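You operate a simulated robot arm through the tools that you are given. There is no shell and no other tool. Be economical: measure what you need, move in short steps, check, and stop when the job is done.

You run a simulated robot arm. Do the job below in one go: nothing can be reset, and whatever is moved stays where it is left.

## Task
Tighten the four housing bolts to 10 Nm in dot order.
Fine: set the torque dial first; orange driver, put back; one dot first, four dots last, one run each.
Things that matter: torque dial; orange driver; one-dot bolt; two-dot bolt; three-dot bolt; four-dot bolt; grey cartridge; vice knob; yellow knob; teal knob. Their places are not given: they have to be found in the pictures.

It is judged by the outcome, as a careful person would: the job done as asked, and still so three seconds after it is handed in. It fails if anything else is knocked over, pushed out of place, dropped, spilled or broken.

## Robot
A 7-joint arm with a two-finger parallel gripper, fixed in place. Base frame: the origin is at the foot of the arm, x ahead of it, y to its left, z up; the work surface is at about z = 0.88. Units: m, rad, N and s.
With the tool pointing down near the work surface it reaches from about 0.3 to 0.7 m from the base axis. Its first joint turns from -1.152 to 1.152 rad. Payload 1.57 kg.
The tool frame sits at the grasp point between the pads (the TCP): z along the fingers, y along the line on which they close. The tips reach 0.03 m beyond it. The gripper opens to 0.11 m. The fingers are 0.024 m wide and 0.012 m thick; the gripper's body (0.048 by 0.112 m) begins 0.078 m behind the TCP.
Orientation is that of the tool frame in the base frame, as a unit quaternion [x, y, z, w]. With the fingers straight down and closing along the base's y, the tool's x points along the base's -x, its y along +y and its z along -z.

## Interface
- The arm moves only by the tool drive_tool. Its argument "rows" is a list of rows, each a list of 3 entries, a list of its own where there are three numbers: the finger opening in m, from 0 to 0.11, then the shift along the tool's x, y, z in m, then the turn, a rotation vector about the tool's x, y, z in rad. In form: [[jaw, [tx, ty, tz], [ax, ay, az]], ...]. A call has 1 to 20 rows; each row shifts and turns the commanded pose from where the row before left it, along the tool's axes as they then stand. A row lasts 0.2 s, in which the tool goes at most 0.05 m and 0.15 rad; a call with a longer step from one row to the next is refused whole, and so is a gripper value outside its range. Where a pose cannot be reached the arm comes as near as it can. A force on the tool above 40 N (or 10 N above the force at the start of the call, whichever is more), or a blocked arm, ends the call early, and 0.2 s more pass. Each finger travels about 0.108 m/s and halts on what it meets, pressing with about 33 N; the grip force reading is that of the motor and also rises with nothing between the fingers. The clock runs only during rows and for 0.2 s after the last one: add rows that do not move to give the fingers time. It gives the time, the measured TCP pose, the force on the tool (base axes), the opening and the grip force at its end, in the units of the frame above (readings bear some noise), and new pictures: "pictures" is both (left out), scene, wrist or none.
- Cameras (640 x 400 px; columns grow to the right, rows downward): "scene" is fixed at [0.1478, -0.3793, 1.4073]; the picture's right is [0.90, -0.44, 0.00], its down [-0.23, -0.47, -0.85] and it looks along [0.37, 0.77, -0.52] (base axes); focal length 284 px, centre (320, 200). "wrist" rides on the gripper at [0.07, 0.016, -0.141] in the tool frame; the picture's right is [-0.23, 0.97, 0.00], its down [-0.86, -0.20, -0.48] and it looks along [-0.47, -0.11, 0.88] (tool axes); focal length 222 px, centre (320, 200).
- point_at(camera, pixels): for up to 12 pixels [column, row] of the newest picture of that camera ("zoom" is the newest enlarged one), the place [x, y, z] in the base frame of the surface seen there, good to about 0.002 m. No time passes.
- enlarge(camera, box): a new picture of the part [left, top, right, bottom] of that camera's present view, enlarged. No time passes.
- sign_off(): hands the job in; it is judged then, once.

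Go step by step. Measure first, check grasps and placings, and put right what went wrong. The budget is 80 turns and 170 pictures, counting those below and the enlarged ones. Unless the task says otherwise, let go and move clear before handing in, and close with one line.

The tools are called as name(argument=value, ...) on one line, values as JSON. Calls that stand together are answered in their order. drive_tool: Moves the arm, as the interface text tells. Its arguments: {"type":"object","properties":{"rows":{"type":"array","items":{"type":"array"}},"pictures":{"type":"string","enum":["both","scene","wrist","none"]}},"required":["rows"]} The other tools are called the same way: point_at (camera, pixels) gives the place of the surface under pixels of a picture; enlarge (camera, box) takes an enlarged picture of a part of a camera's view; sign_off () hands the job in.

At the start:

```text
clock: 0.0
position: [0.3441, -0.0334, 1.2595]
tcp_rot: [0.001, 1.0, 0.001, 0.0]
force: [0.5, -0.6, 0.9]
finger_gap: 0.1101
gripper_force: 0.0
```

scene: 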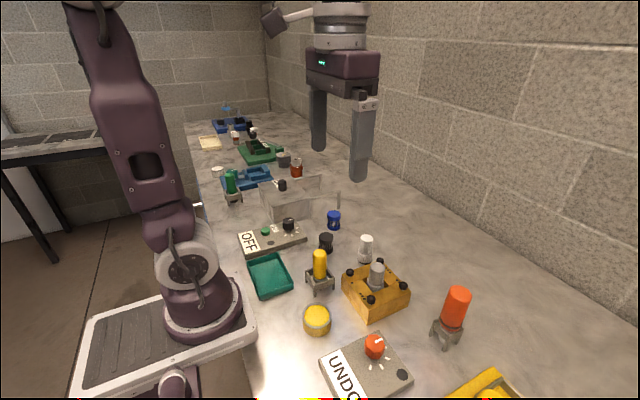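
wrist: 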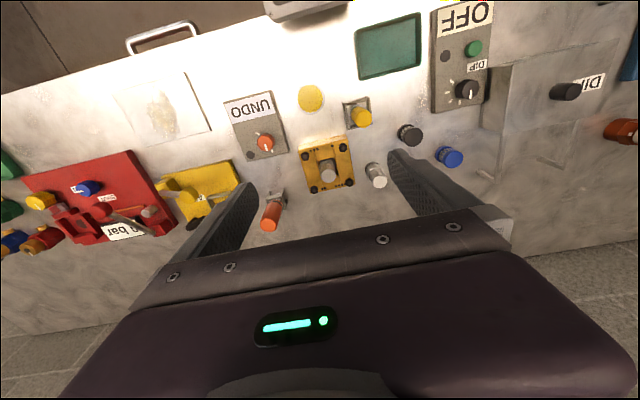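

The housing sits near scene pixel (375,290), the orange driver near (455,310), and panels with dials at (370,360) and (275,235). I'll enlarge these to read them.

enlarge(camera="scene", box=[300, 240, 480, 400])

enlarge(camera="wrist", box=[220, 70, 400, 240])

enlarge(camera="wrist", box=[0, 120, 260, 260])

enlarge(camera="wrist", box=[380, 0, 640, 180])

enlarge(camera="scene", box=[190, 100, 350, 260])

```text
2.50 times, centred on (390, 320) of scene
```

zoom: 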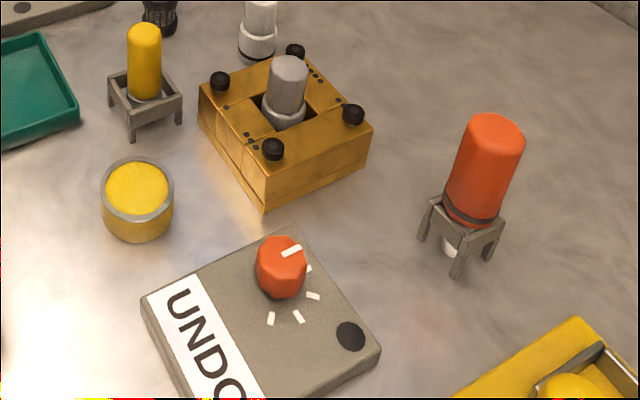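

```text
2.35 times, centred on (310, 155) of wrist
```

zoom: 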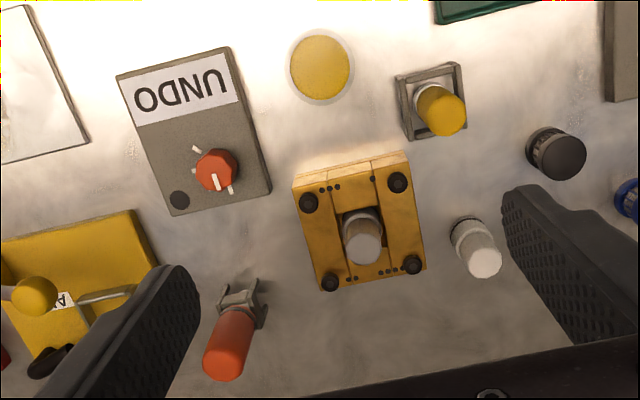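

```text
2.46 times, centred on (130, 190) of wrist
```

zoom: 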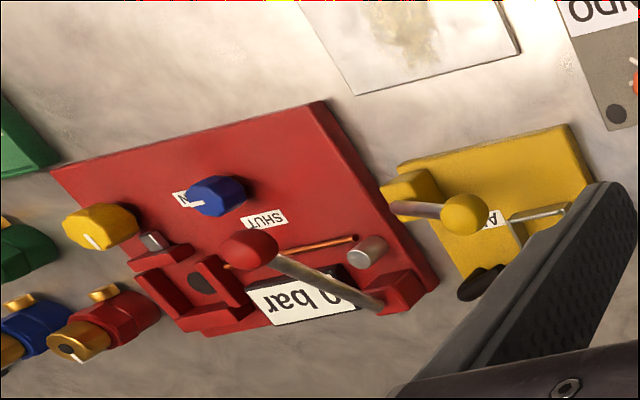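

```text
2.22 times, centred on (510, 90) of wrist
```

zoom: 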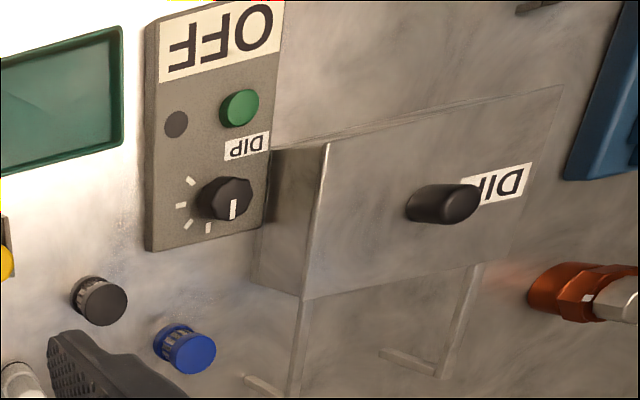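

```text
2.50 times, centred on (270, 180) of scene
```

zoom: 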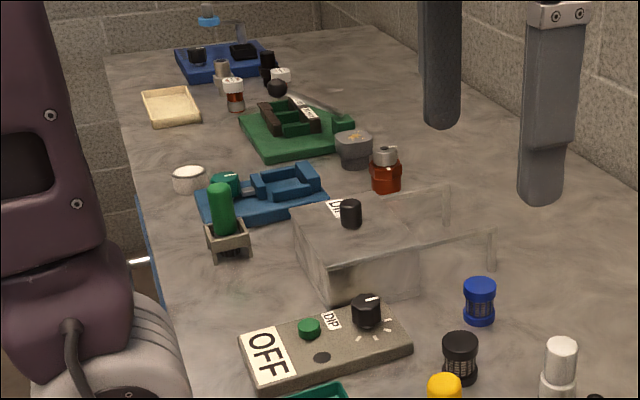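

The red dial on the panel reading "UNDO" is the likely torque dial, beside the housing. I'll measure places of dial, driver, bolts.

point_at(camera="scene", pixels=[[374, 340], [374, 355], [360, 370], [455, 293], [452, 320], [446, 345], [362, 273], [382, 262], [399, 286], [376, 300], [380, 266], [340, 395]])

point_at(camera="wrist", pixels=[[264, 142], [252, 155], [270, 216], [275, 200], [307, 157], [332, 151], [313, 190], [346, 183], [327, 176], [278, 140], [376, 180], [360, 117]])

enlarge(camera="wrist", box=[290, 125, 370, 205])

enlarge(camera="wrist", box=[220, 90, 300, 165])

```text
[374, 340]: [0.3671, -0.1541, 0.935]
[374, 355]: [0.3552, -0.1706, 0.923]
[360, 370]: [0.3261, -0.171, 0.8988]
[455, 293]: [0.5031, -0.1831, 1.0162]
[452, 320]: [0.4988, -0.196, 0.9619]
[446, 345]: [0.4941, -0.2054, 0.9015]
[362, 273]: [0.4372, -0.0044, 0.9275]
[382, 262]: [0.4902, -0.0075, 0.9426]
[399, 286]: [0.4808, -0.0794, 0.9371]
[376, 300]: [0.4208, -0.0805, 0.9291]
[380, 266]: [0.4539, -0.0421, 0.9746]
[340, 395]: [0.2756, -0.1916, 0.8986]
```

```text
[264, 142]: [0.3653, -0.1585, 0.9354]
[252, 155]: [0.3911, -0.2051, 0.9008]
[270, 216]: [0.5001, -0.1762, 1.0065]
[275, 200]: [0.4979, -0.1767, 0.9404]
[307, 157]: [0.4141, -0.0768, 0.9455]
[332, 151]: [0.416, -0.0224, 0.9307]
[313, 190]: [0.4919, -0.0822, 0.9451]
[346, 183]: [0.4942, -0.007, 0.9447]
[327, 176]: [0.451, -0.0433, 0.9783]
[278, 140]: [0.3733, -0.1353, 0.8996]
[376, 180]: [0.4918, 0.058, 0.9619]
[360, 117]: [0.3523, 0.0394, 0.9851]
```

```text
5.00 times, centred on (330, 165) of wrist
```

zoom: 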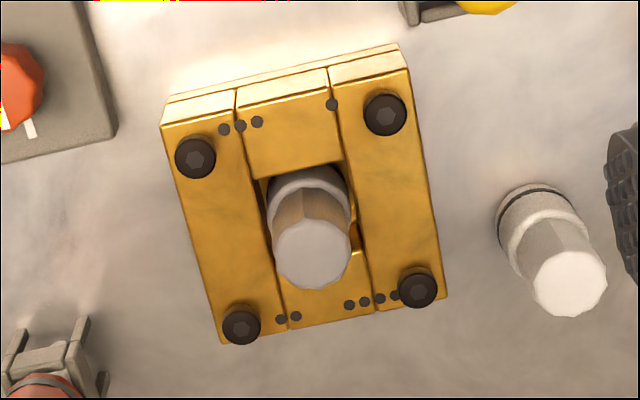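

```text
5.33 times, centred on (260, 128) of wrist
```

zoom: 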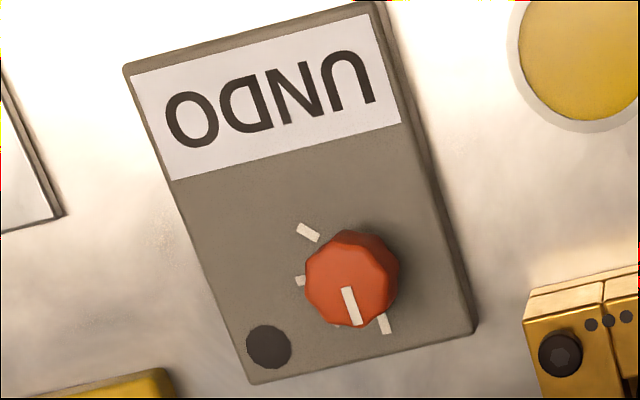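

Reading the dots: one-dot bolt at about (0.43,-0.01), three-dot (0.415,-0.078), two-dot (0.492,-0.081), four-dot (0.494,-0.007). I'll lower the wrist camera over this area for a finer look.

drive_tool(rows=[[0.11, [0.015, -0.02, 0.04], [0, 0, 0]], [0.11, [0.015, -0.02, 0.04], [0, 0, 0]], [0.11, [0, -0.02, 0.04], [0, 0, 0]], [0.11, [0, 0, 0], [0, 0, 0]]])

```text
clock: 1.0
position: [0.3151, -0.0935, 1.1389]
tcp_rot: [0.0, 1.0, 0.0, 0.0]
force: [-0.1, -0.5, -0.2]
finger_gap: 0.1098
gripper_force: 0.1
```

scene: 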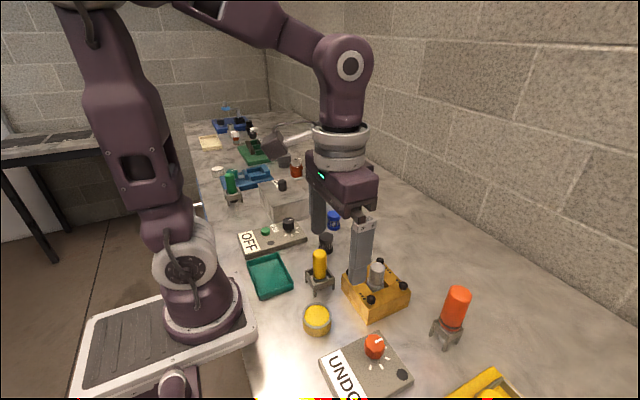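
wrist: 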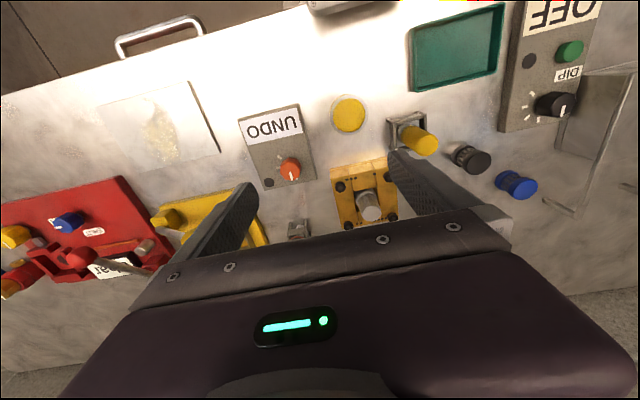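

The housing is now visible at wrist (365,190) and the dial at (290,168). Enlarging.

enlarge(camera="wrist", box=[320, 140, 416, 236])

enlarge(camera="wrist", box=[230, 100, 320, 196])

point_at(camera="wrist", pixels=[[341, 187], [379, 179], [348, 227], [390, 218], [290, 168], [288, 176], [275, 162], [268, 182], [310, 150], [316, 180]])

```text
4.17 times, centred on (368, 188) of wrist
```

zoom: 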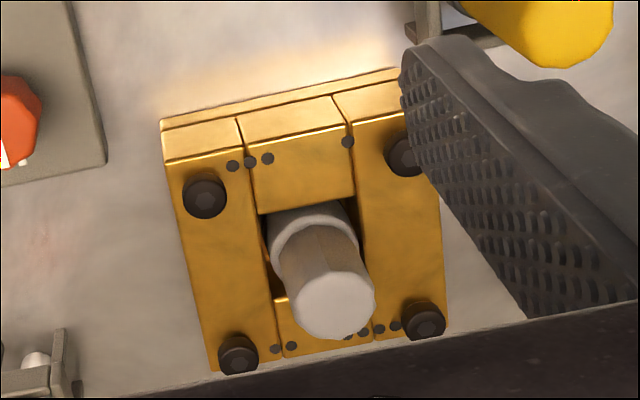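

```text
4.17 times, centred on (275, 148) of wrist
```

zoom: 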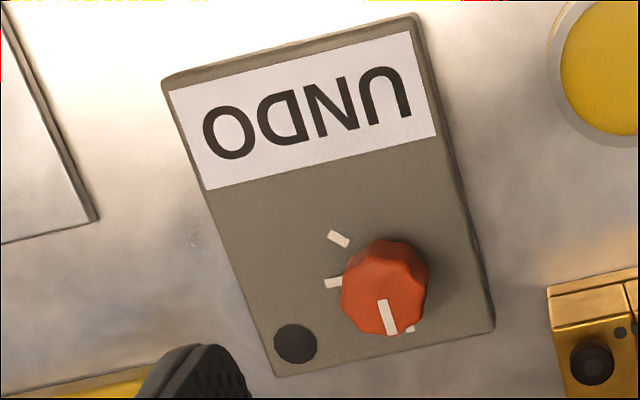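

```text
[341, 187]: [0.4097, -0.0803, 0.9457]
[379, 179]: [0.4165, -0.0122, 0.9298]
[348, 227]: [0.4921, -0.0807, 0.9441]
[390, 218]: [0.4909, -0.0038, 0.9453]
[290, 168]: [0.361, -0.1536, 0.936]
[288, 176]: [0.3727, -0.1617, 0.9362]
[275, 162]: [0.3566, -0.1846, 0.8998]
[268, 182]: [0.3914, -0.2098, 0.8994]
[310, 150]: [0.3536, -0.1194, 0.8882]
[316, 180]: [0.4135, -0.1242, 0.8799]
```

I'll measure the dial's ticks and knob centre precisely.

point_at(camera="scene", pixels=[[385.2, 347.2], [387.2, 358.4], [381.2, 366.8], [370.4, 367.2], [371, 345], [380, 339], [376, 337], [366, 341], [369, 350]])

point_at(camera="zoom", pixels=[[338, 239], [333, 283], [385, 310], [388, 330], [350, 290], [421, 285], [385, 255], [411, 328]])

enlarge(camera="scene", box=[345, 325, 405, 375])

```text
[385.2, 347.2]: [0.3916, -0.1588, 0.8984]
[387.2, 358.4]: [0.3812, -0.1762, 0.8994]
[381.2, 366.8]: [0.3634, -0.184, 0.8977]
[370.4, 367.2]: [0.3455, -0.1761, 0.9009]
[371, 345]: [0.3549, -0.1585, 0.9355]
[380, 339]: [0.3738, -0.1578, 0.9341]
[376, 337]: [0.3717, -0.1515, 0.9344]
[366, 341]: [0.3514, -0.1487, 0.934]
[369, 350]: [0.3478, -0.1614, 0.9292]
```

```text
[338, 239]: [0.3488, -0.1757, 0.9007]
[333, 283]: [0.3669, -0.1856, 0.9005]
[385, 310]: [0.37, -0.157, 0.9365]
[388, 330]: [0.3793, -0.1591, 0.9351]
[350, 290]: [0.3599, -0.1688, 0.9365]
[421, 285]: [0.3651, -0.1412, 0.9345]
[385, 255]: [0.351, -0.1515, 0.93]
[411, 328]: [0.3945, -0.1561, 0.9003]
```

```text
8.00 times, centred on (375, 350) of scene
```

zoom: 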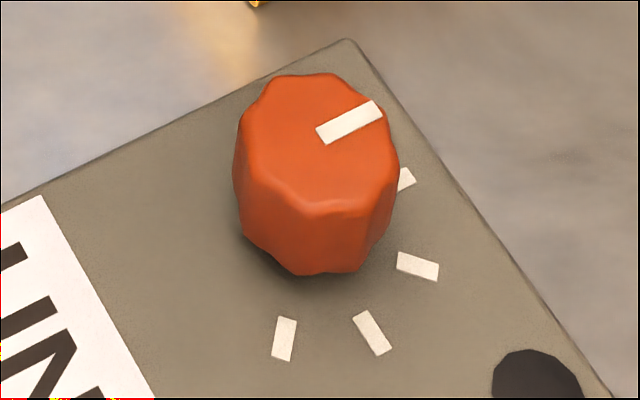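

The dial centre is about (0.364,-0.155), top z 0.935, ticks roughly at 0°, -45°, -90°, -130°. I'll go over it and lower with the fingers around it.

drive_tool(rows=[[0.07, [-0.016, -0.02, 0.02], [0, 0, 0]], [0.07, [-0.016, -0.02, 0.02], [0, 0, 0]], [0.07, [-0.017, -0.0215, 0.02], [0, 0, 0]], [0.07, [0, 0, 0.03], [0, 0, 0]], [0.07, [0, 0, 0.03], [0, 0, 0]], [0.07, [0, 0, 0.02], [0, 0, 0]], [0.07, [0, 0, 0], [0, 0, 0]]])

```text
clock: 2.6
position: [0.3665, -0.1542, 0.9999]
tcp_rot: [0.0, 1.0, 0.0, 0.0]
force: [-0.1, 0.7, 0.4]
finger_gap: 0.0701
gripper_force: 0.1
```

scene: 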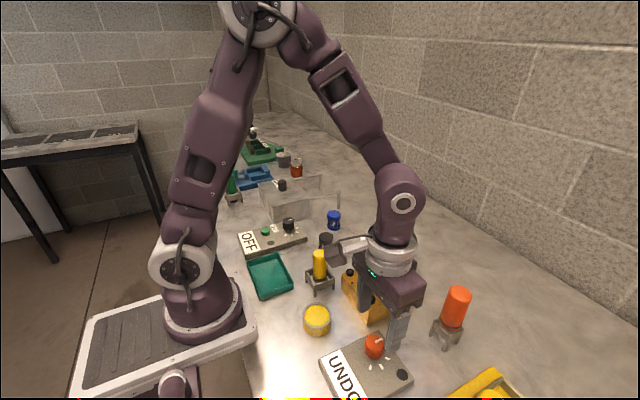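
wrist: 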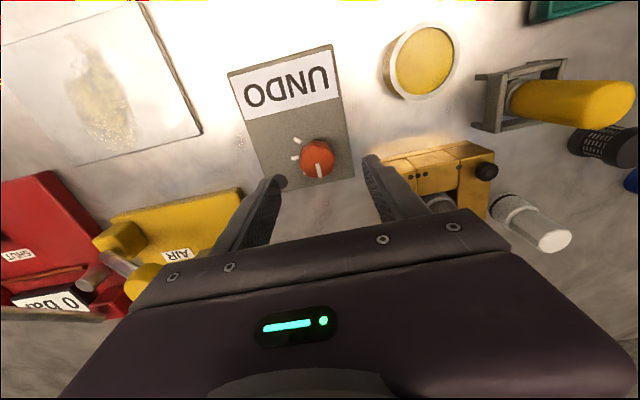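

Aligned over the dial with clearance from the housing. Lowering to z≈0.938 and closing gently.

drive_tool(rows=[[0.06, [0.002, 0, 0.03], [0, 0, 0]], [0.06, [0, 0, 0.03], [0, 0, 0]], [0.06, [0, 0, 0.002], [0, 0, 0]], [0.03, [0, 0, 0], [0, 0, 0]], [0.02, [0, 0, 0], [0, 0, 0]], [0.02, [0, 0, 0], [0, 0, 0]]])

```text
clock: 4.0
position: [0.3624, -0.1564, 0.9398]
tcp_rot: [0.001, 1.0, -0.001, 0.001]
force: [-3.9, -27.1, -15.9]
finger_gap: 0.0338
gripper_force: 41.7
```

scene: 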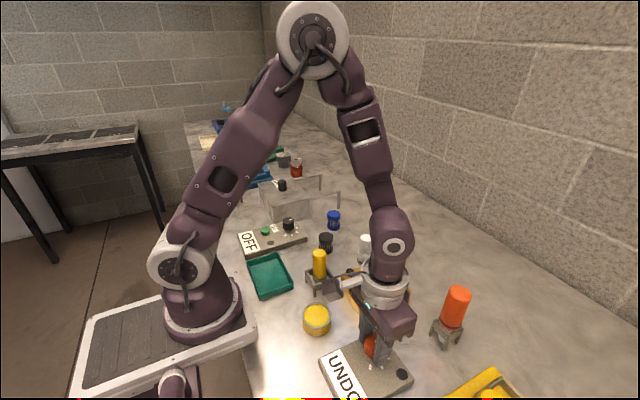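
wrist: 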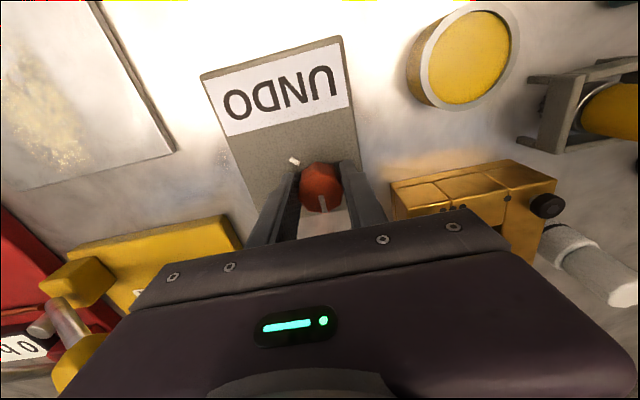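

Gripped (33.8 mm) with a side force of 27 N, so I'll recentre by about -2.5 mm in y and turn clockwise one step.

drive_tool(rows=[[0.02, [0, -0.0025, -0.001], [0, 0, 0]], [0.02, [0, 0, 0], [0, 0, 0.13]], [0.02, [0, 0, 0], [0, 0, 0.13]], [0.02, [0, 0, 0], [0, 0, 0.13]], [0.02, [0, 0, 0], [0, 0, 0.13]], [0.02, [0, 0, 0], [0, 0, 0.13]], [0.02, [0, 0, 0], [0, 0, 0.13]], [0.02, [0, 0, 0], [0, 0, 0]]])

```text
clock: 5.8
position: [0.3638, -0.155, 0.9389]
tcp_rot: [0.38, 0.925, 0.002, 0.0]
force: [3.2, 8.3, 2.5]
finger_gap: 0.0338
gripper_force: 41.5
stopped in row 8: the force on the tool passed its limit (the readings are from after the stop); the commanded pose is now the measured one
```

scene: 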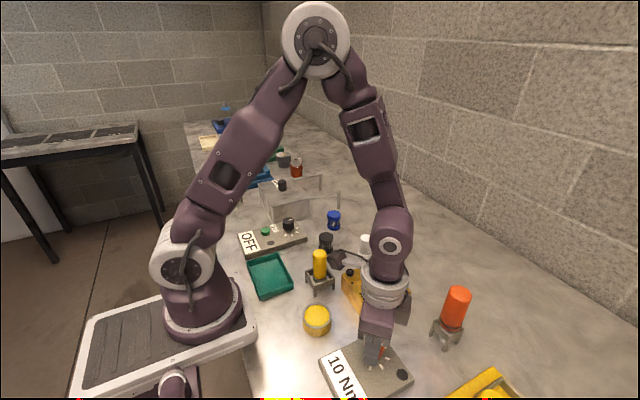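
wrist: 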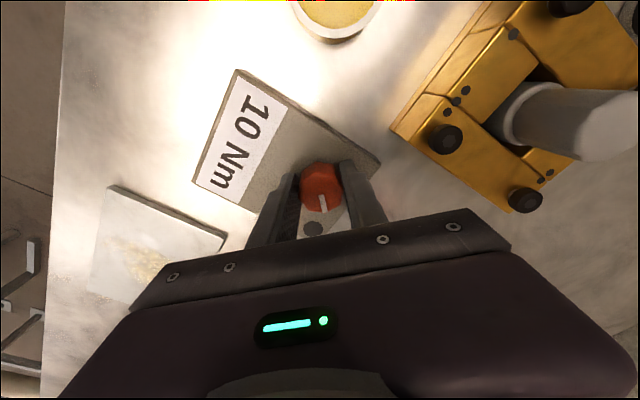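

The display reads "10 Nm" after one step. I'll open, rise, and check that it stays.

drive_tool(rows=[[0.06, [0, 0, 0], [0, 0, 0]], [0.06, [0, 0, 0], [0, 0, 0]], [0.06, [0, 0, -0.03], [0, 0, 0]], [0.06, [0, 0, -0.04], [0, 0, 0]], [0.06, [0, 0, -0.04], [0, 0, -0.13]], [0.08, [0, 0, -0.03], [0, 0, -0.13]], [0.08, [0, 0, -0.03], [0, 0, -0.13]], [0.08, [0, 0, -0.02], [0, 0, -0.13]], [0.08, [0, 0, 0], [0, 0, -0.13]], [0.08, [0, 0, 0], [0, 0, -0.13]], [0.08, [0, 0, 0], [0, 0, 0]]])

enlarge(camera="scene", box=[310, 320, 420, 400])

enlarge(camera="scene", box=[420, 275, 490, 360])

```text
clock: 8.2
position: [0.3621, -0.1563, 1.1294]
tcp_rot: [-0.001, 1.0, 0.001, 0.001]
force: [0.0, 0.4, 0.7]
finger_gap: 0.0799
gripper_force: 0.0
```

scene: 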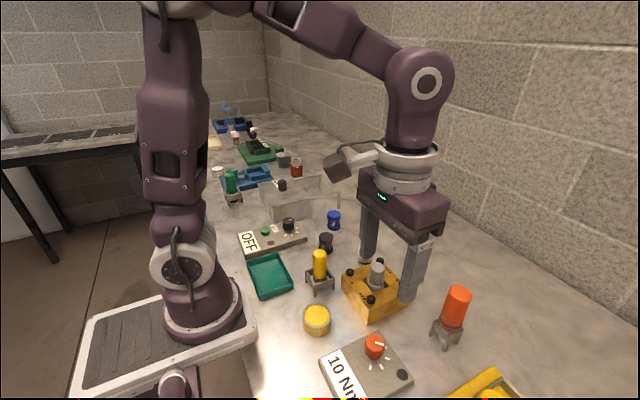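
wrist: 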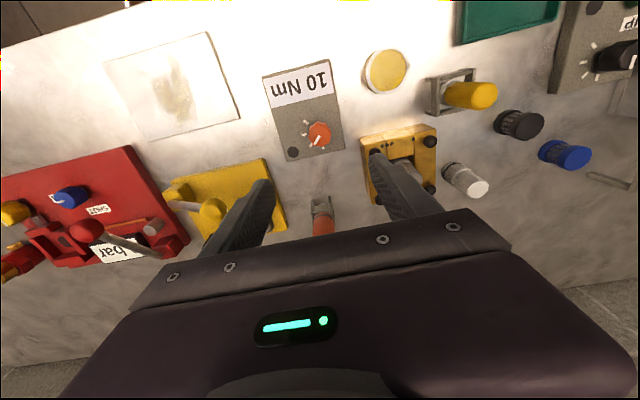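

```text
5.00 times, centred on (365, 360) of scene
```

zoom: 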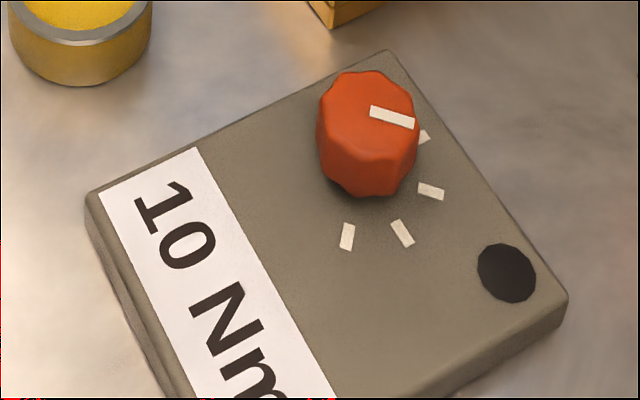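

```text
4.71 times, centred on (455, 318) of scene
```

zoom: 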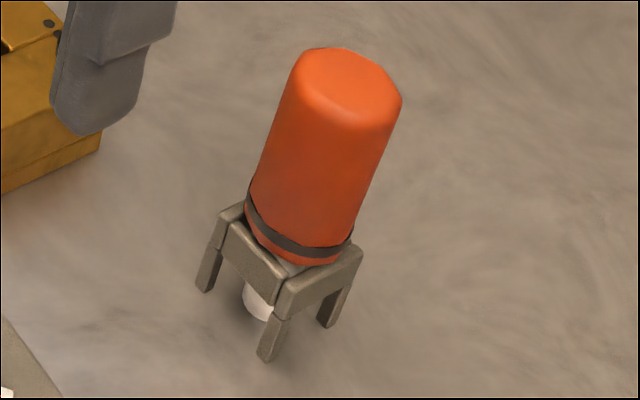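

The dial now reads and stays at 10 Nm. Next, measuring the orange driver.

point_at(camera="zoom", pixels=[[345, 80], [300, 70], [395, 95], [345, 48], [320, 240], [265, 200], [380, 180], [290, 280], [355, 255], [230, 215], [258, 298], [270, 355]])

point_at(camera="wrist", pixels=[[323, 232], [323, 222], [314, 222], [333, 222], [322, 212], [312, 200], [330, 200]])

```text
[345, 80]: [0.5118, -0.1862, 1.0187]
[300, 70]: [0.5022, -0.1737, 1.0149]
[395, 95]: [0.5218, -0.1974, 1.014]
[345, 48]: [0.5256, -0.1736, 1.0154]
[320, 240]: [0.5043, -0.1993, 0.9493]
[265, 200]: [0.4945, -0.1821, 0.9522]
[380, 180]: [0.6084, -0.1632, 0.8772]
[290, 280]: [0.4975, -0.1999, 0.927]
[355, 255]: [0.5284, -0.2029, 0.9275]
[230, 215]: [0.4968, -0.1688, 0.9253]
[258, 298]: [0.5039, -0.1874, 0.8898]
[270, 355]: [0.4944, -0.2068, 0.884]
```

```text
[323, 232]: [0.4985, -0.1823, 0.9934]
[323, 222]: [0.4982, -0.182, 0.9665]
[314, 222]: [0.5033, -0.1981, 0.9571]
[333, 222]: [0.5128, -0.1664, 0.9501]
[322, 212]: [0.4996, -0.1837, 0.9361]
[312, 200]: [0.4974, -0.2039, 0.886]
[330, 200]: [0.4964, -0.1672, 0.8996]
```

The driver's handle is about 0.034 m wide, centre near (0.514,-0.183), z 0.94–1.018. I'll move above it, looking first from close by.

drive_tool(rows=[[0.08, [-0.03, -0.005, 0], [0, 0, 0]], [0.08, [-0.03, -0.005, 0], [0, 0, 0]], [0.08, [-0.03, -0.006, 0], [0, 0, 0]], [0.08, [-0.03, -0.006, 0], [0, 0, 0]], [0.08, [-0.032, -0.005, 0], [0, 0, 0]], [0.08, [0, 0, 0.03], [0, 0, 0]], [0.08, [0, 0, 0], [0, 0, 0]]])

enlarge(camera="wrist", box=[240, 110, 400, 230])

enlarge(camera="scene", box=[400, 220, 520, 360])

```text
clock: 9.8
position: [0.5144, -0.1845, 1.1]
tcp_rot: [0.0, 1.0, 0.001, 0.001]
force: [0.1, 0.1, 0.1]
finger_gap: 0.0797
gripper_force: 0.2
```

scene: 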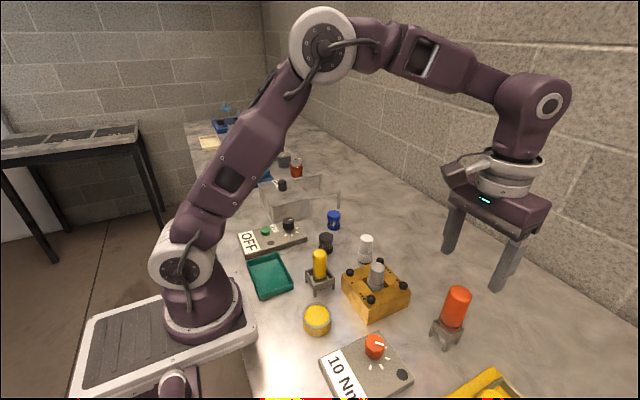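
wrist: 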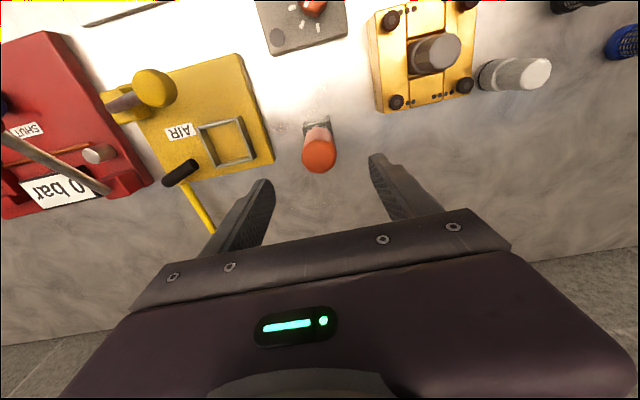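

```text
3.33 times, centred on (320, 170) of wrist
```

zoom: 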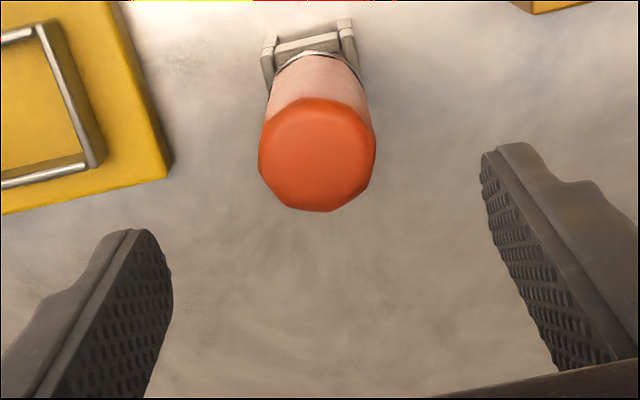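

```text
2.86 times, centred on (460, 290) of scene
```

zoom: 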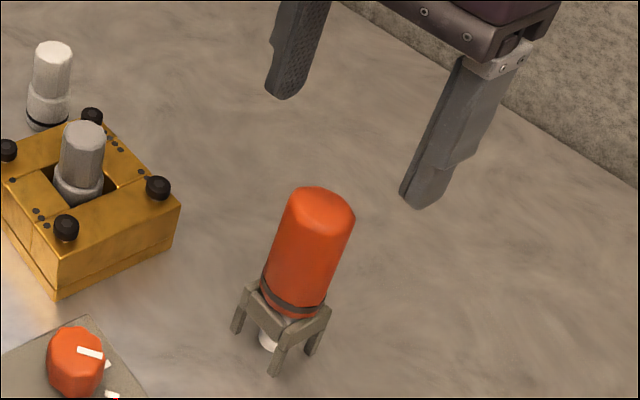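

Good top view of the handle around wrist (319,154); I'll measure its rim.

point_at(camera="wrist", pixels=[[319.4, 153.5], [304, 154], [334, 154], [319.4, 141.5], [319.4, 171], [318, 125], [303, 125], [333, 122], [397, 102], [464, 85], [390, 20], [466, 5]])

enlarge(camera="wrist", box=[360, 0, 500, 130])

```text
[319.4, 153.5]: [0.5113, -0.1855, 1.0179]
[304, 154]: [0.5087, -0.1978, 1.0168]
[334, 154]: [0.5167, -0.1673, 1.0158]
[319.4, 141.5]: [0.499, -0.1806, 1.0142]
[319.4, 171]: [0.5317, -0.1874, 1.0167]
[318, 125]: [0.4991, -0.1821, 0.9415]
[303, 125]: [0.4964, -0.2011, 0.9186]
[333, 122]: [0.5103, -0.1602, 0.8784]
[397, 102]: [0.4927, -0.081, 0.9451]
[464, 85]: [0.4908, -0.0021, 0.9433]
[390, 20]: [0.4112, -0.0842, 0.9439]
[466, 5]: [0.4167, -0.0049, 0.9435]
```

```text
3.08 times, centred on (430, 65) of wrist
```

zoom: 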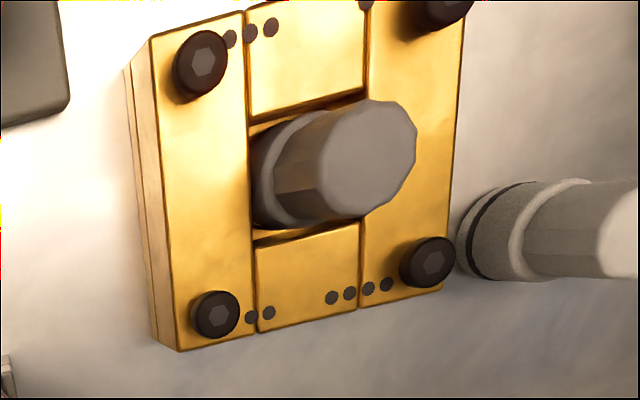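

Driver centre ≈ (0.515,-0.184), right under the TCP. I'll take bolt centres from this zoom and lower onto the handle.

point_at(camera="zoom", pixels=[[203, 62], [219, 315], [432, 260], [441, 8], [195, 62], [238, 315], [450, 258], [200, 315], [412, 262]])

drive_tool(rows=[[0.08, [0, 0, 0.03], [0, 0, 0]], [0.08, [0, 0, 0.03], [0, 0, 0]], [0.08, [0, 0, 0.03], [0, 0, 0]], [0.08, [0, 0, 0.023], [0, 0, 0]], [0.08, [0, 0, 0], [0, 0, 0]]])

```text
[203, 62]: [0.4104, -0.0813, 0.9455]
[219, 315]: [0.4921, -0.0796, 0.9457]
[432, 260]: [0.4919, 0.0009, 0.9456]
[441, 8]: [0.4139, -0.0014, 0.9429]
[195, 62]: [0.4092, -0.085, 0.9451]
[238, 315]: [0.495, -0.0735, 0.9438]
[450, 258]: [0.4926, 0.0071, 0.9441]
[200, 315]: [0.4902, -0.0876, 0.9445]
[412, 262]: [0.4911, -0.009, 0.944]
```

```text
clock: 11.0
position: [0.5152, -0.1835, 0.9859]
tcp_rot: [0.0, 1.0, 0.002, 0.001]
force: [0.5, 1.1, 0.0]
finger_gap: 0.08
gripper_force: 0.0
```

scene: 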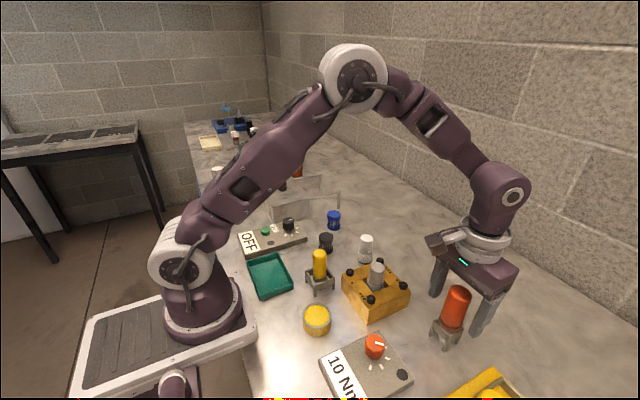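
wrist: 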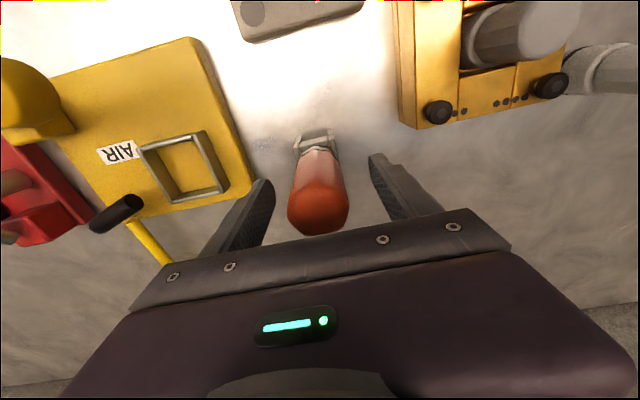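

Fingers straddle the handle. Closing.

drive_tool(rows=[[0.05, [0, 0, 0], [0, 0, 0]], [0.038, [0, 0, 0], [0, 0, 0]], [0.02, [0, 0, 0], [0, 0, 0]], [0.02, [0, 0, 0], [0, 0, 0]], [0.02, [0, 0, 0], [0, 0, 0]]], pictures="none")

```text
clock: 12.2
position: [0.5158, -0.183, 0.9859]
tcp_rot: [-0.001, 1.0, 0.001, 0.0]
force: [0.8, -1.1, -0.4]
finger_gap: 0.0373
gripper_force: 33.3
```

Gripped at 37 mm, centred. Lifting straight up to z≈1.10 and looking.

drive_tool(rows=[[0.02, [0, 0, -0.01], [0, 0, 0]], [0.02, [0, 0, -0.02], [0, 0, 0]], [0.02, [0, 0, -0.03], [0, 0, 0]], [0.02, [0, 0, -0.03], [0, 0, 0]], [0.02, [0, 0, -0.03], [0, 0, 0]], [0.02, [0, 0, 0], [0, 0, 0]]])

enlarge(camera="scene", box=[400, 220, 520, 360])

```text
clock: 13.6
position: [0.5155, -0.1833, 1.1079]
tcp_rot: [0.0, 1.0, 0.002, 0.0]
force: [-0.8, 0.3, -3.8]
finger_gap: 0.0373
gripper_force: 32.5
```

scene: 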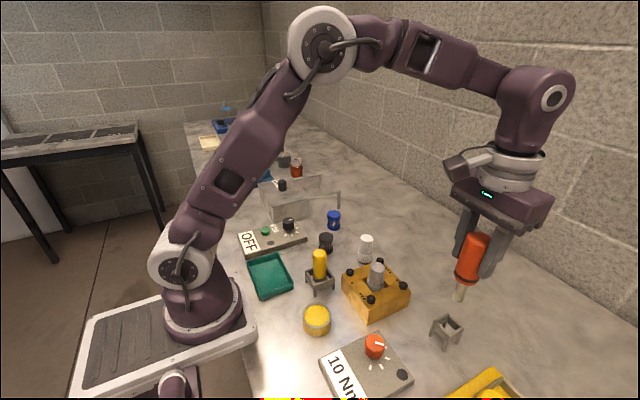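
wrist: 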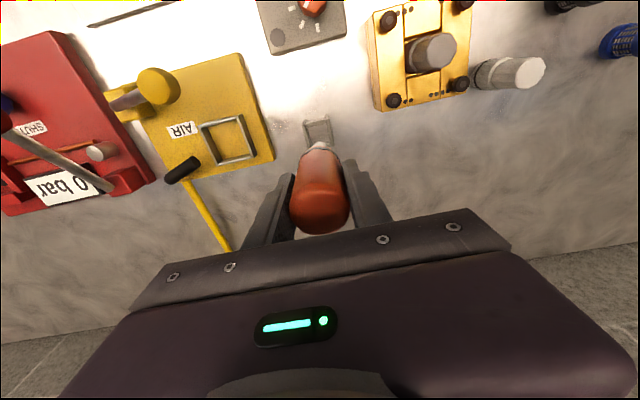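

```text
2.86 times, centred on (460, 290) of scene
```

zoom: 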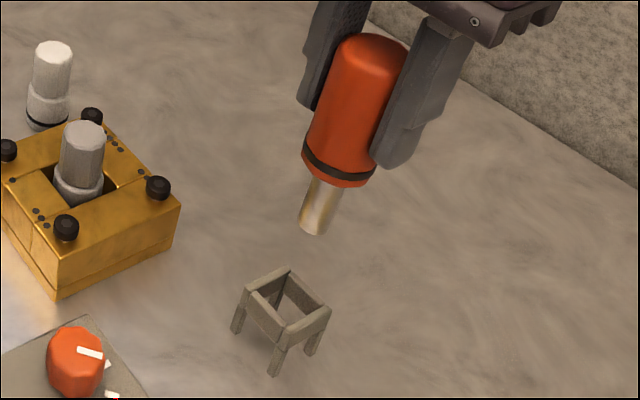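

The driver is lifted cleanly, standing upright. I'll measure its tip (zoom 313,230) and the stand.

point_at(camera="zoom", pixels=[[313, 232], [300, 225], [326, 228], [324, 200], [340, 170], [248, 290], [288, 268], [328, 310], [283, 338], [156, 187], [66, 227], [92, 115]])

enlarge(camera="scene", box=[335, 250, 415, 325])

```text
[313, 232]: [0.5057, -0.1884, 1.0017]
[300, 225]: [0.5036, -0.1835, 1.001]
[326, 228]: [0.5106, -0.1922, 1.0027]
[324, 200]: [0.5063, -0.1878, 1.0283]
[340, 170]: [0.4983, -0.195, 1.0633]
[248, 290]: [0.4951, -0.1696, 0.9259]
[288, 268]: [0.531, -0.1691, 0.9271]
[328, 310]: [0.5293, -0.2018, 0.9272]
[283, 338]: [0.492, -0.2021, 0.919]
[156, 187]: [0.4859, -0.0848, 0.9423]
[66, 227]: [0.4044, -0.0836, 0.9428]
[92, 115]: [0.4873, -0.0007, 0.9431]
```

```text
5.33 times, centred on (375, 288) of scene
```

zoom: 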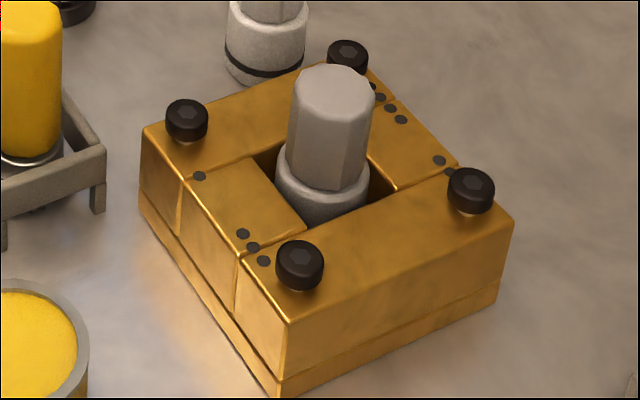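

Measuring bolt cap centres from this zoom, and the tip/shaft in a tighter zoom.

point_at(camera="zoom", pixels=[[187, 112], [348, 50], [473, 182], [300, 256], [168, 117], [208, 117], [280, 260], [322, 260], [493, 186], [300, 242], [187, 100], [473, 168]])

enlarge(camera="scene", box=[440, 225, 500, 310])

enlarge(camera="wrist", box=[260, 100, 380, 240])

```text
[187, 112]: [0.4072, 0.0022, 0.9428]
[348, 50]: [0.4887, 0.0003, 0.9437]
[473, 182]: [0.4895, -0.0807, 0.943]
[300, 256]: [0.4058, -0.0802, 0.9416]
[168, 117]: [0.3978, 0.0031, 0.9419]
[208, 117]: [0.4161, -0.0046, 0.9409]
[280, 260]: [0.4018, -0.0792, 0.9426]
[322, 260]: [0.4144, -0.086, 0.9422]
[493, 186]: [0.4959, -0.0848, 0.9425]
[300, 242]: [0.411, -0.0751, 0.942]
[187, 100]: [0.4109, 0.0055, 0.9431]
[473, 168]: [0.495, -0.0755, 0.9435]
```

```text
4.71 times, centred on (470, 268) of scene
```

zoom: 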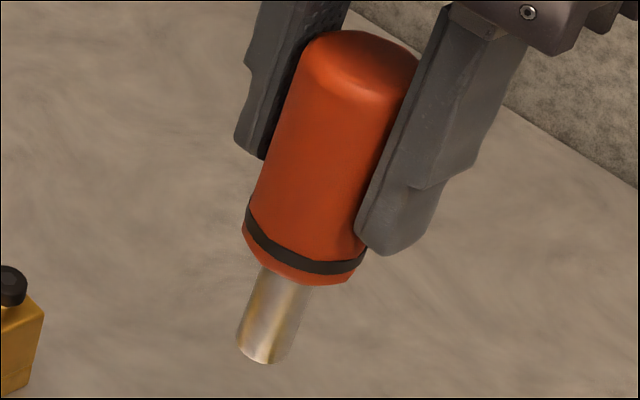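

```text
2.86 times, centred on (320, 170) of wrist
```

zoom: 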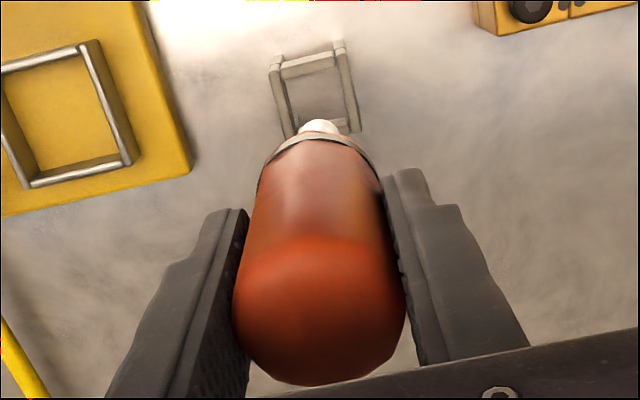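

The tip is ~0.108 m below the TCP and the socket is about as wide as the bolt heads; I'll carry it high over to the one-dot bolt, estimated at (0.410,0.000), and hover to check alignment.

drive_tool(rows=[[0.02, [0, 0, -0.03], [0, 0, 0]], [0.02, [0.01725, 0.0305, 0], [0, 0, 0]], [0.02, [0.01725, 0.0305, 0], [0, 0, 0]], [0.02, [0.01725, 0.0305, 0], [0, 0, 0]], [0.02, [0.01725, 0.0305, 0], [0, 0, 0]], [0.02, [0.01725, 0.0305, 0], [0, 0, 0]], [0.02, [0.01725, 0.0305, 0], [0, 0, 0]], [0.02, [0, 0, 0.03], [0, 0, 0]], [0.02, [0, 0, 0.035], [0, 0, 0]], [0.02, [0, 0, 0], [0, 0, 0]]])

enlarge(camera="scene", box=[325, 220, 415, 320])

enlarge(camera="wrist", box=[240, 80, 400, 220])

```text
clock: 15.8
position: [0.4103, 0.0013, 1.0703]
tcp_rot: [0.001, 1.0, 0.001, 0.001]
force: [-0.6, 0.6, -4.3]
finger_gap: 0.0373
gripper_force: 32.9
```

scene: 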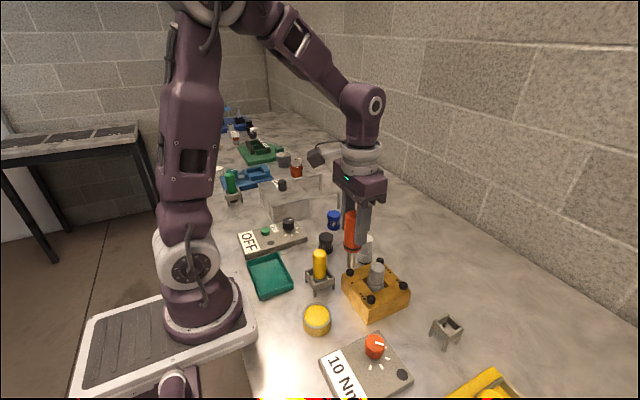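
wrist: 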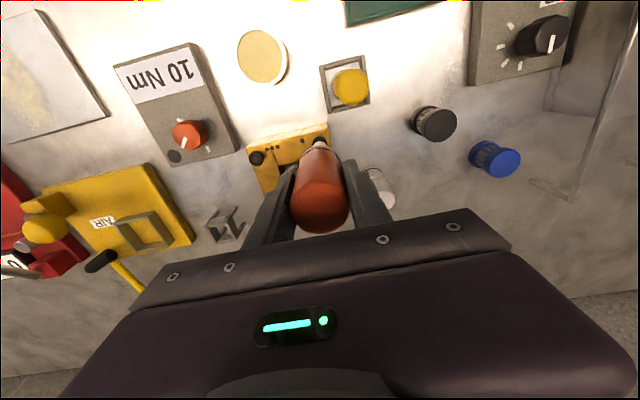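

```text
4.00 times, centred on (370, 270) of scene
```

zoom: 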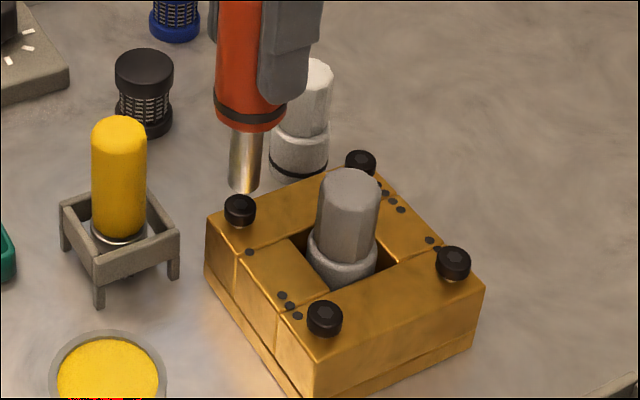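

```text
2.86 times, centred on (320, 150) of wrist
```

zoom: 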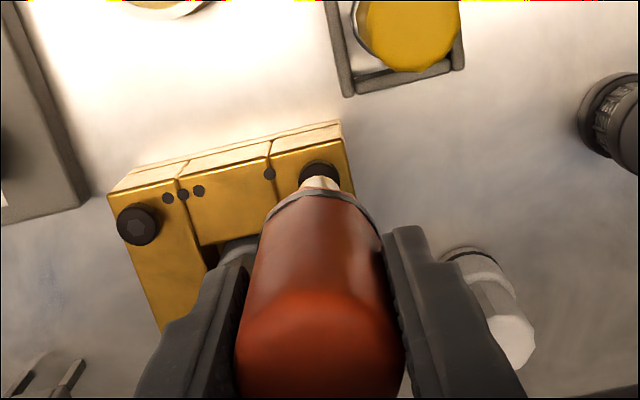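

Tip (zoom 244,183) lines up above the one-dot bolt (240,205) within about 1 mm in both views. Lowering gently onto it.

drive_tool(rows=[[0.02, [0.001, 0, 0.005], [0, 0, 0]], [0.02, [0, 0, 0.005], [0, 0, 0]], [0.02, [0, 0, 0.003], [0, 0, 0]], [0.02, [0, 0, 0.003], [0, 0, 0]], [0.02, [0, 0, 0], [0, 0, 0]]])

enlarge(camera="scene", box=[325, 220, 415, 320])

```text
clock: 17.0
position: [0.4091, 0.0001, 1.0551]
tcp_rot: [0.0, 1.0, 0.001, 0.001]
force: [-0.4, -0.1, -2.7]
finger_gap: 0.0374
gripper_force: 32.9
```

scene: 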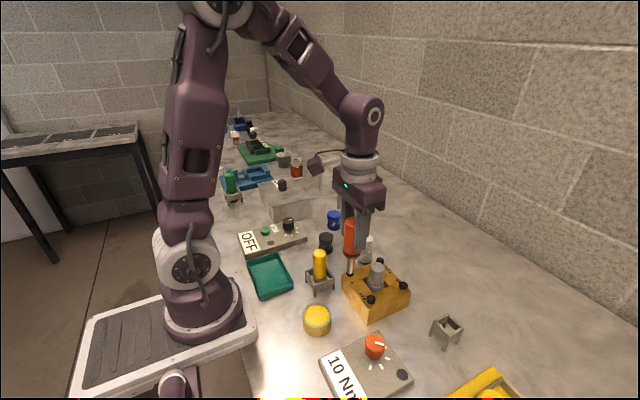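
wrist: 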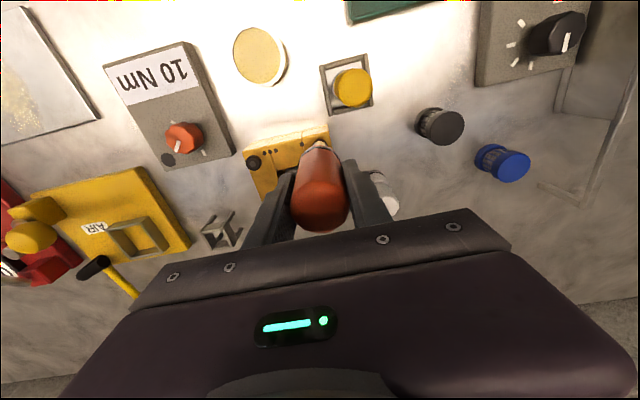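

```text
4.00 times, centred on (370, 270) of scene
```

zoom: 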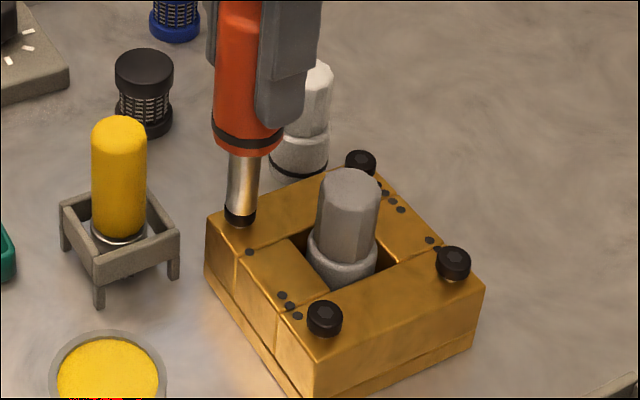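

The tip is at the bolt head, barely touching. Pressing down slightly more.

drive_tool(rows=[[0.02, [0, 0, 0.002], [0, 0, 0]], [0.02, [0, 0, 0.001], [0, 0, 0]], [0.02, [0, 0, 0], [0, 0, 0]]], pictures="wrist")

enlarge(camera="scene", box=[335, 240, 385, 290])

```text
clock: 17.8
position: [0.4105, -0.0002, 1.0527]
tcp_rot: [0.0, 1.0, 0.002, 0.001]
force: [-0.3, 3.2, 7.7]
finger_gap: 0.0378
gripper_force: 33.2
```

wrist: 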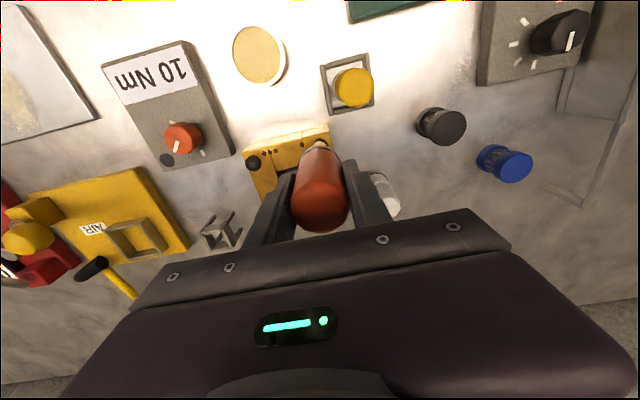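

```text
8.00 times, centred on (360, 265) of scene
```

zoom: 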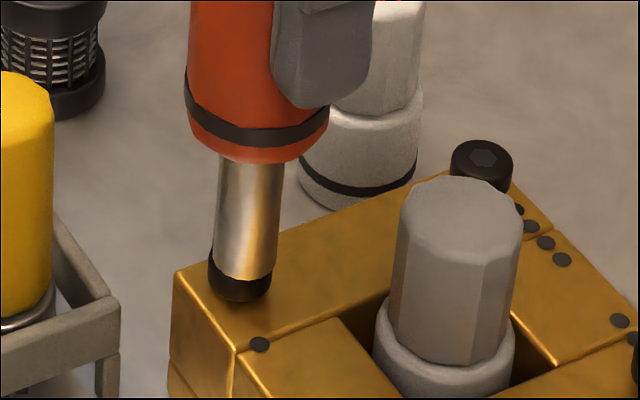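

About 12 N of contact on the one-dot bolt. I'll hold and press slightly to see whether the driver runs the bolt down.

drive_tool(rows=[[0.02, [0, 0, 0.001], [0, 0, 0]], [0.02, [0, 0, 0], [0, 0, 0]], [0.02, [0, 0, 0], [0, 0, 0]], [0.02, [0, 0, 0], [0, 0, 0]], [0.02, [0, 0, 0], [0, 0, 0]]], pictures="scene")

enlarge(camera="scene", box=[335, 240, 385, 290])

enlarge(camera="scene", box=[310, 170, 410, 280])

```text
clock: 19.0
position: [0.4092, -0.0015, 1.0507]
tcp_rot: [0.0, 1.0, 0.001, 0.001]
force: [1.3, -0.2, -1.0]
finger_gap: 0.0377
gripper_force: 32.9
```

scene: 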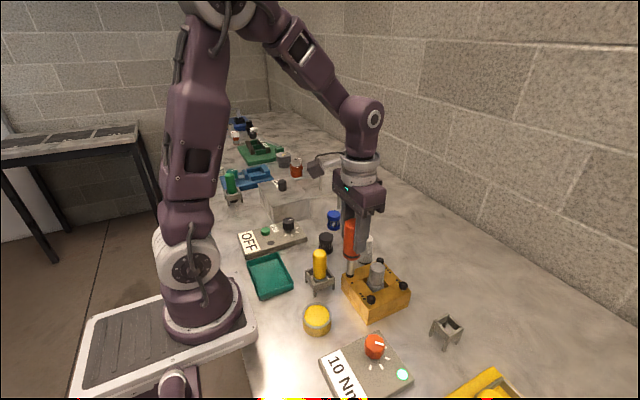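

```text
8.00 times, centred on (360, 265) of scene
```

zoom: 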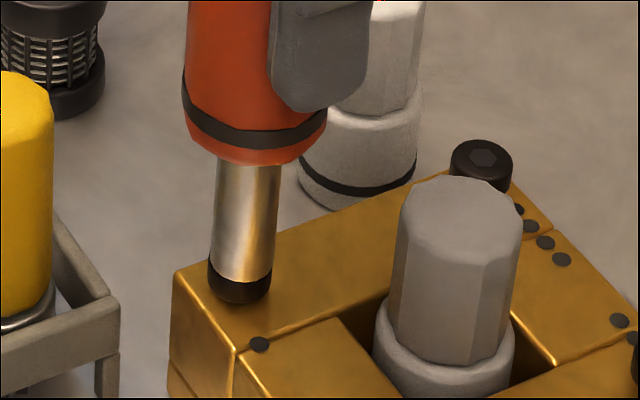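

```text
3.64 times, centred on (360, 225) of scene
```

zoom: 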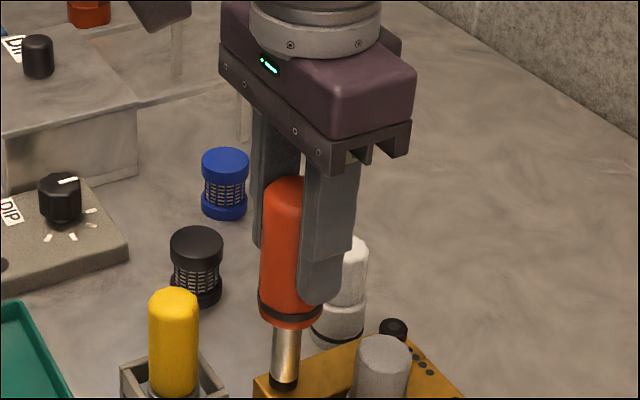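

The panel lamp at (403,374) turned green: the one-dot bolt reached torque. Lifting straight off.

drive_tool(rows=[[0.02, [0, 0, -0.015], [0, 0, 0]], [0.02, [0, 0, -0.03], [0, 0, 0]], [0.02, [0, 0, -0.03], [0, 0, 0]], [0.02, [0, 0, 0], [0, 0, 0]]])

enlarge(camera="scene", box=[325, 240, 415, 330])

```text
clock: 20.0
position: [0.4109, -0.0011, 1.127]
tcp_rot: [0.0, 1.0, 0.001, 0.001]
force: [0.1, 0.3, -3.8]
finger_gap: 0.0375
gripper_force: 32.9
```

scene: 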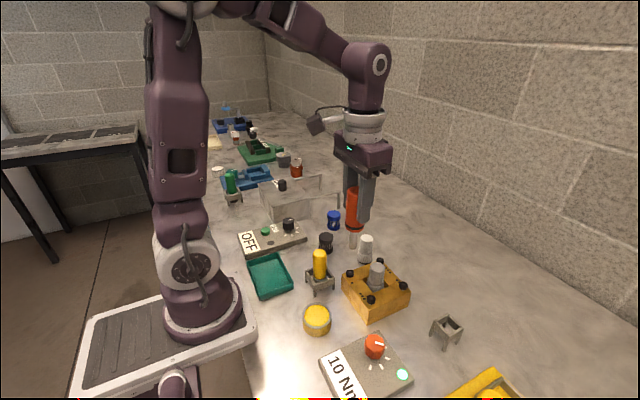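
wrist: 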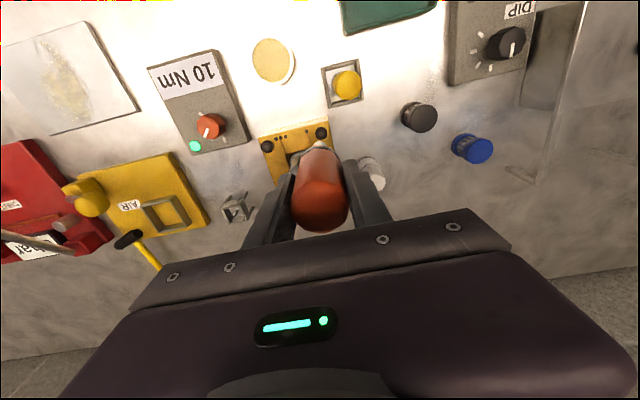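

```text
4.44 times, centred on (370, 285) of scene
```

zoom: 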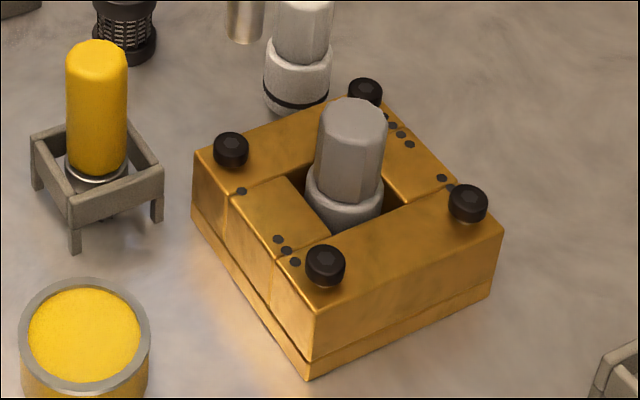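

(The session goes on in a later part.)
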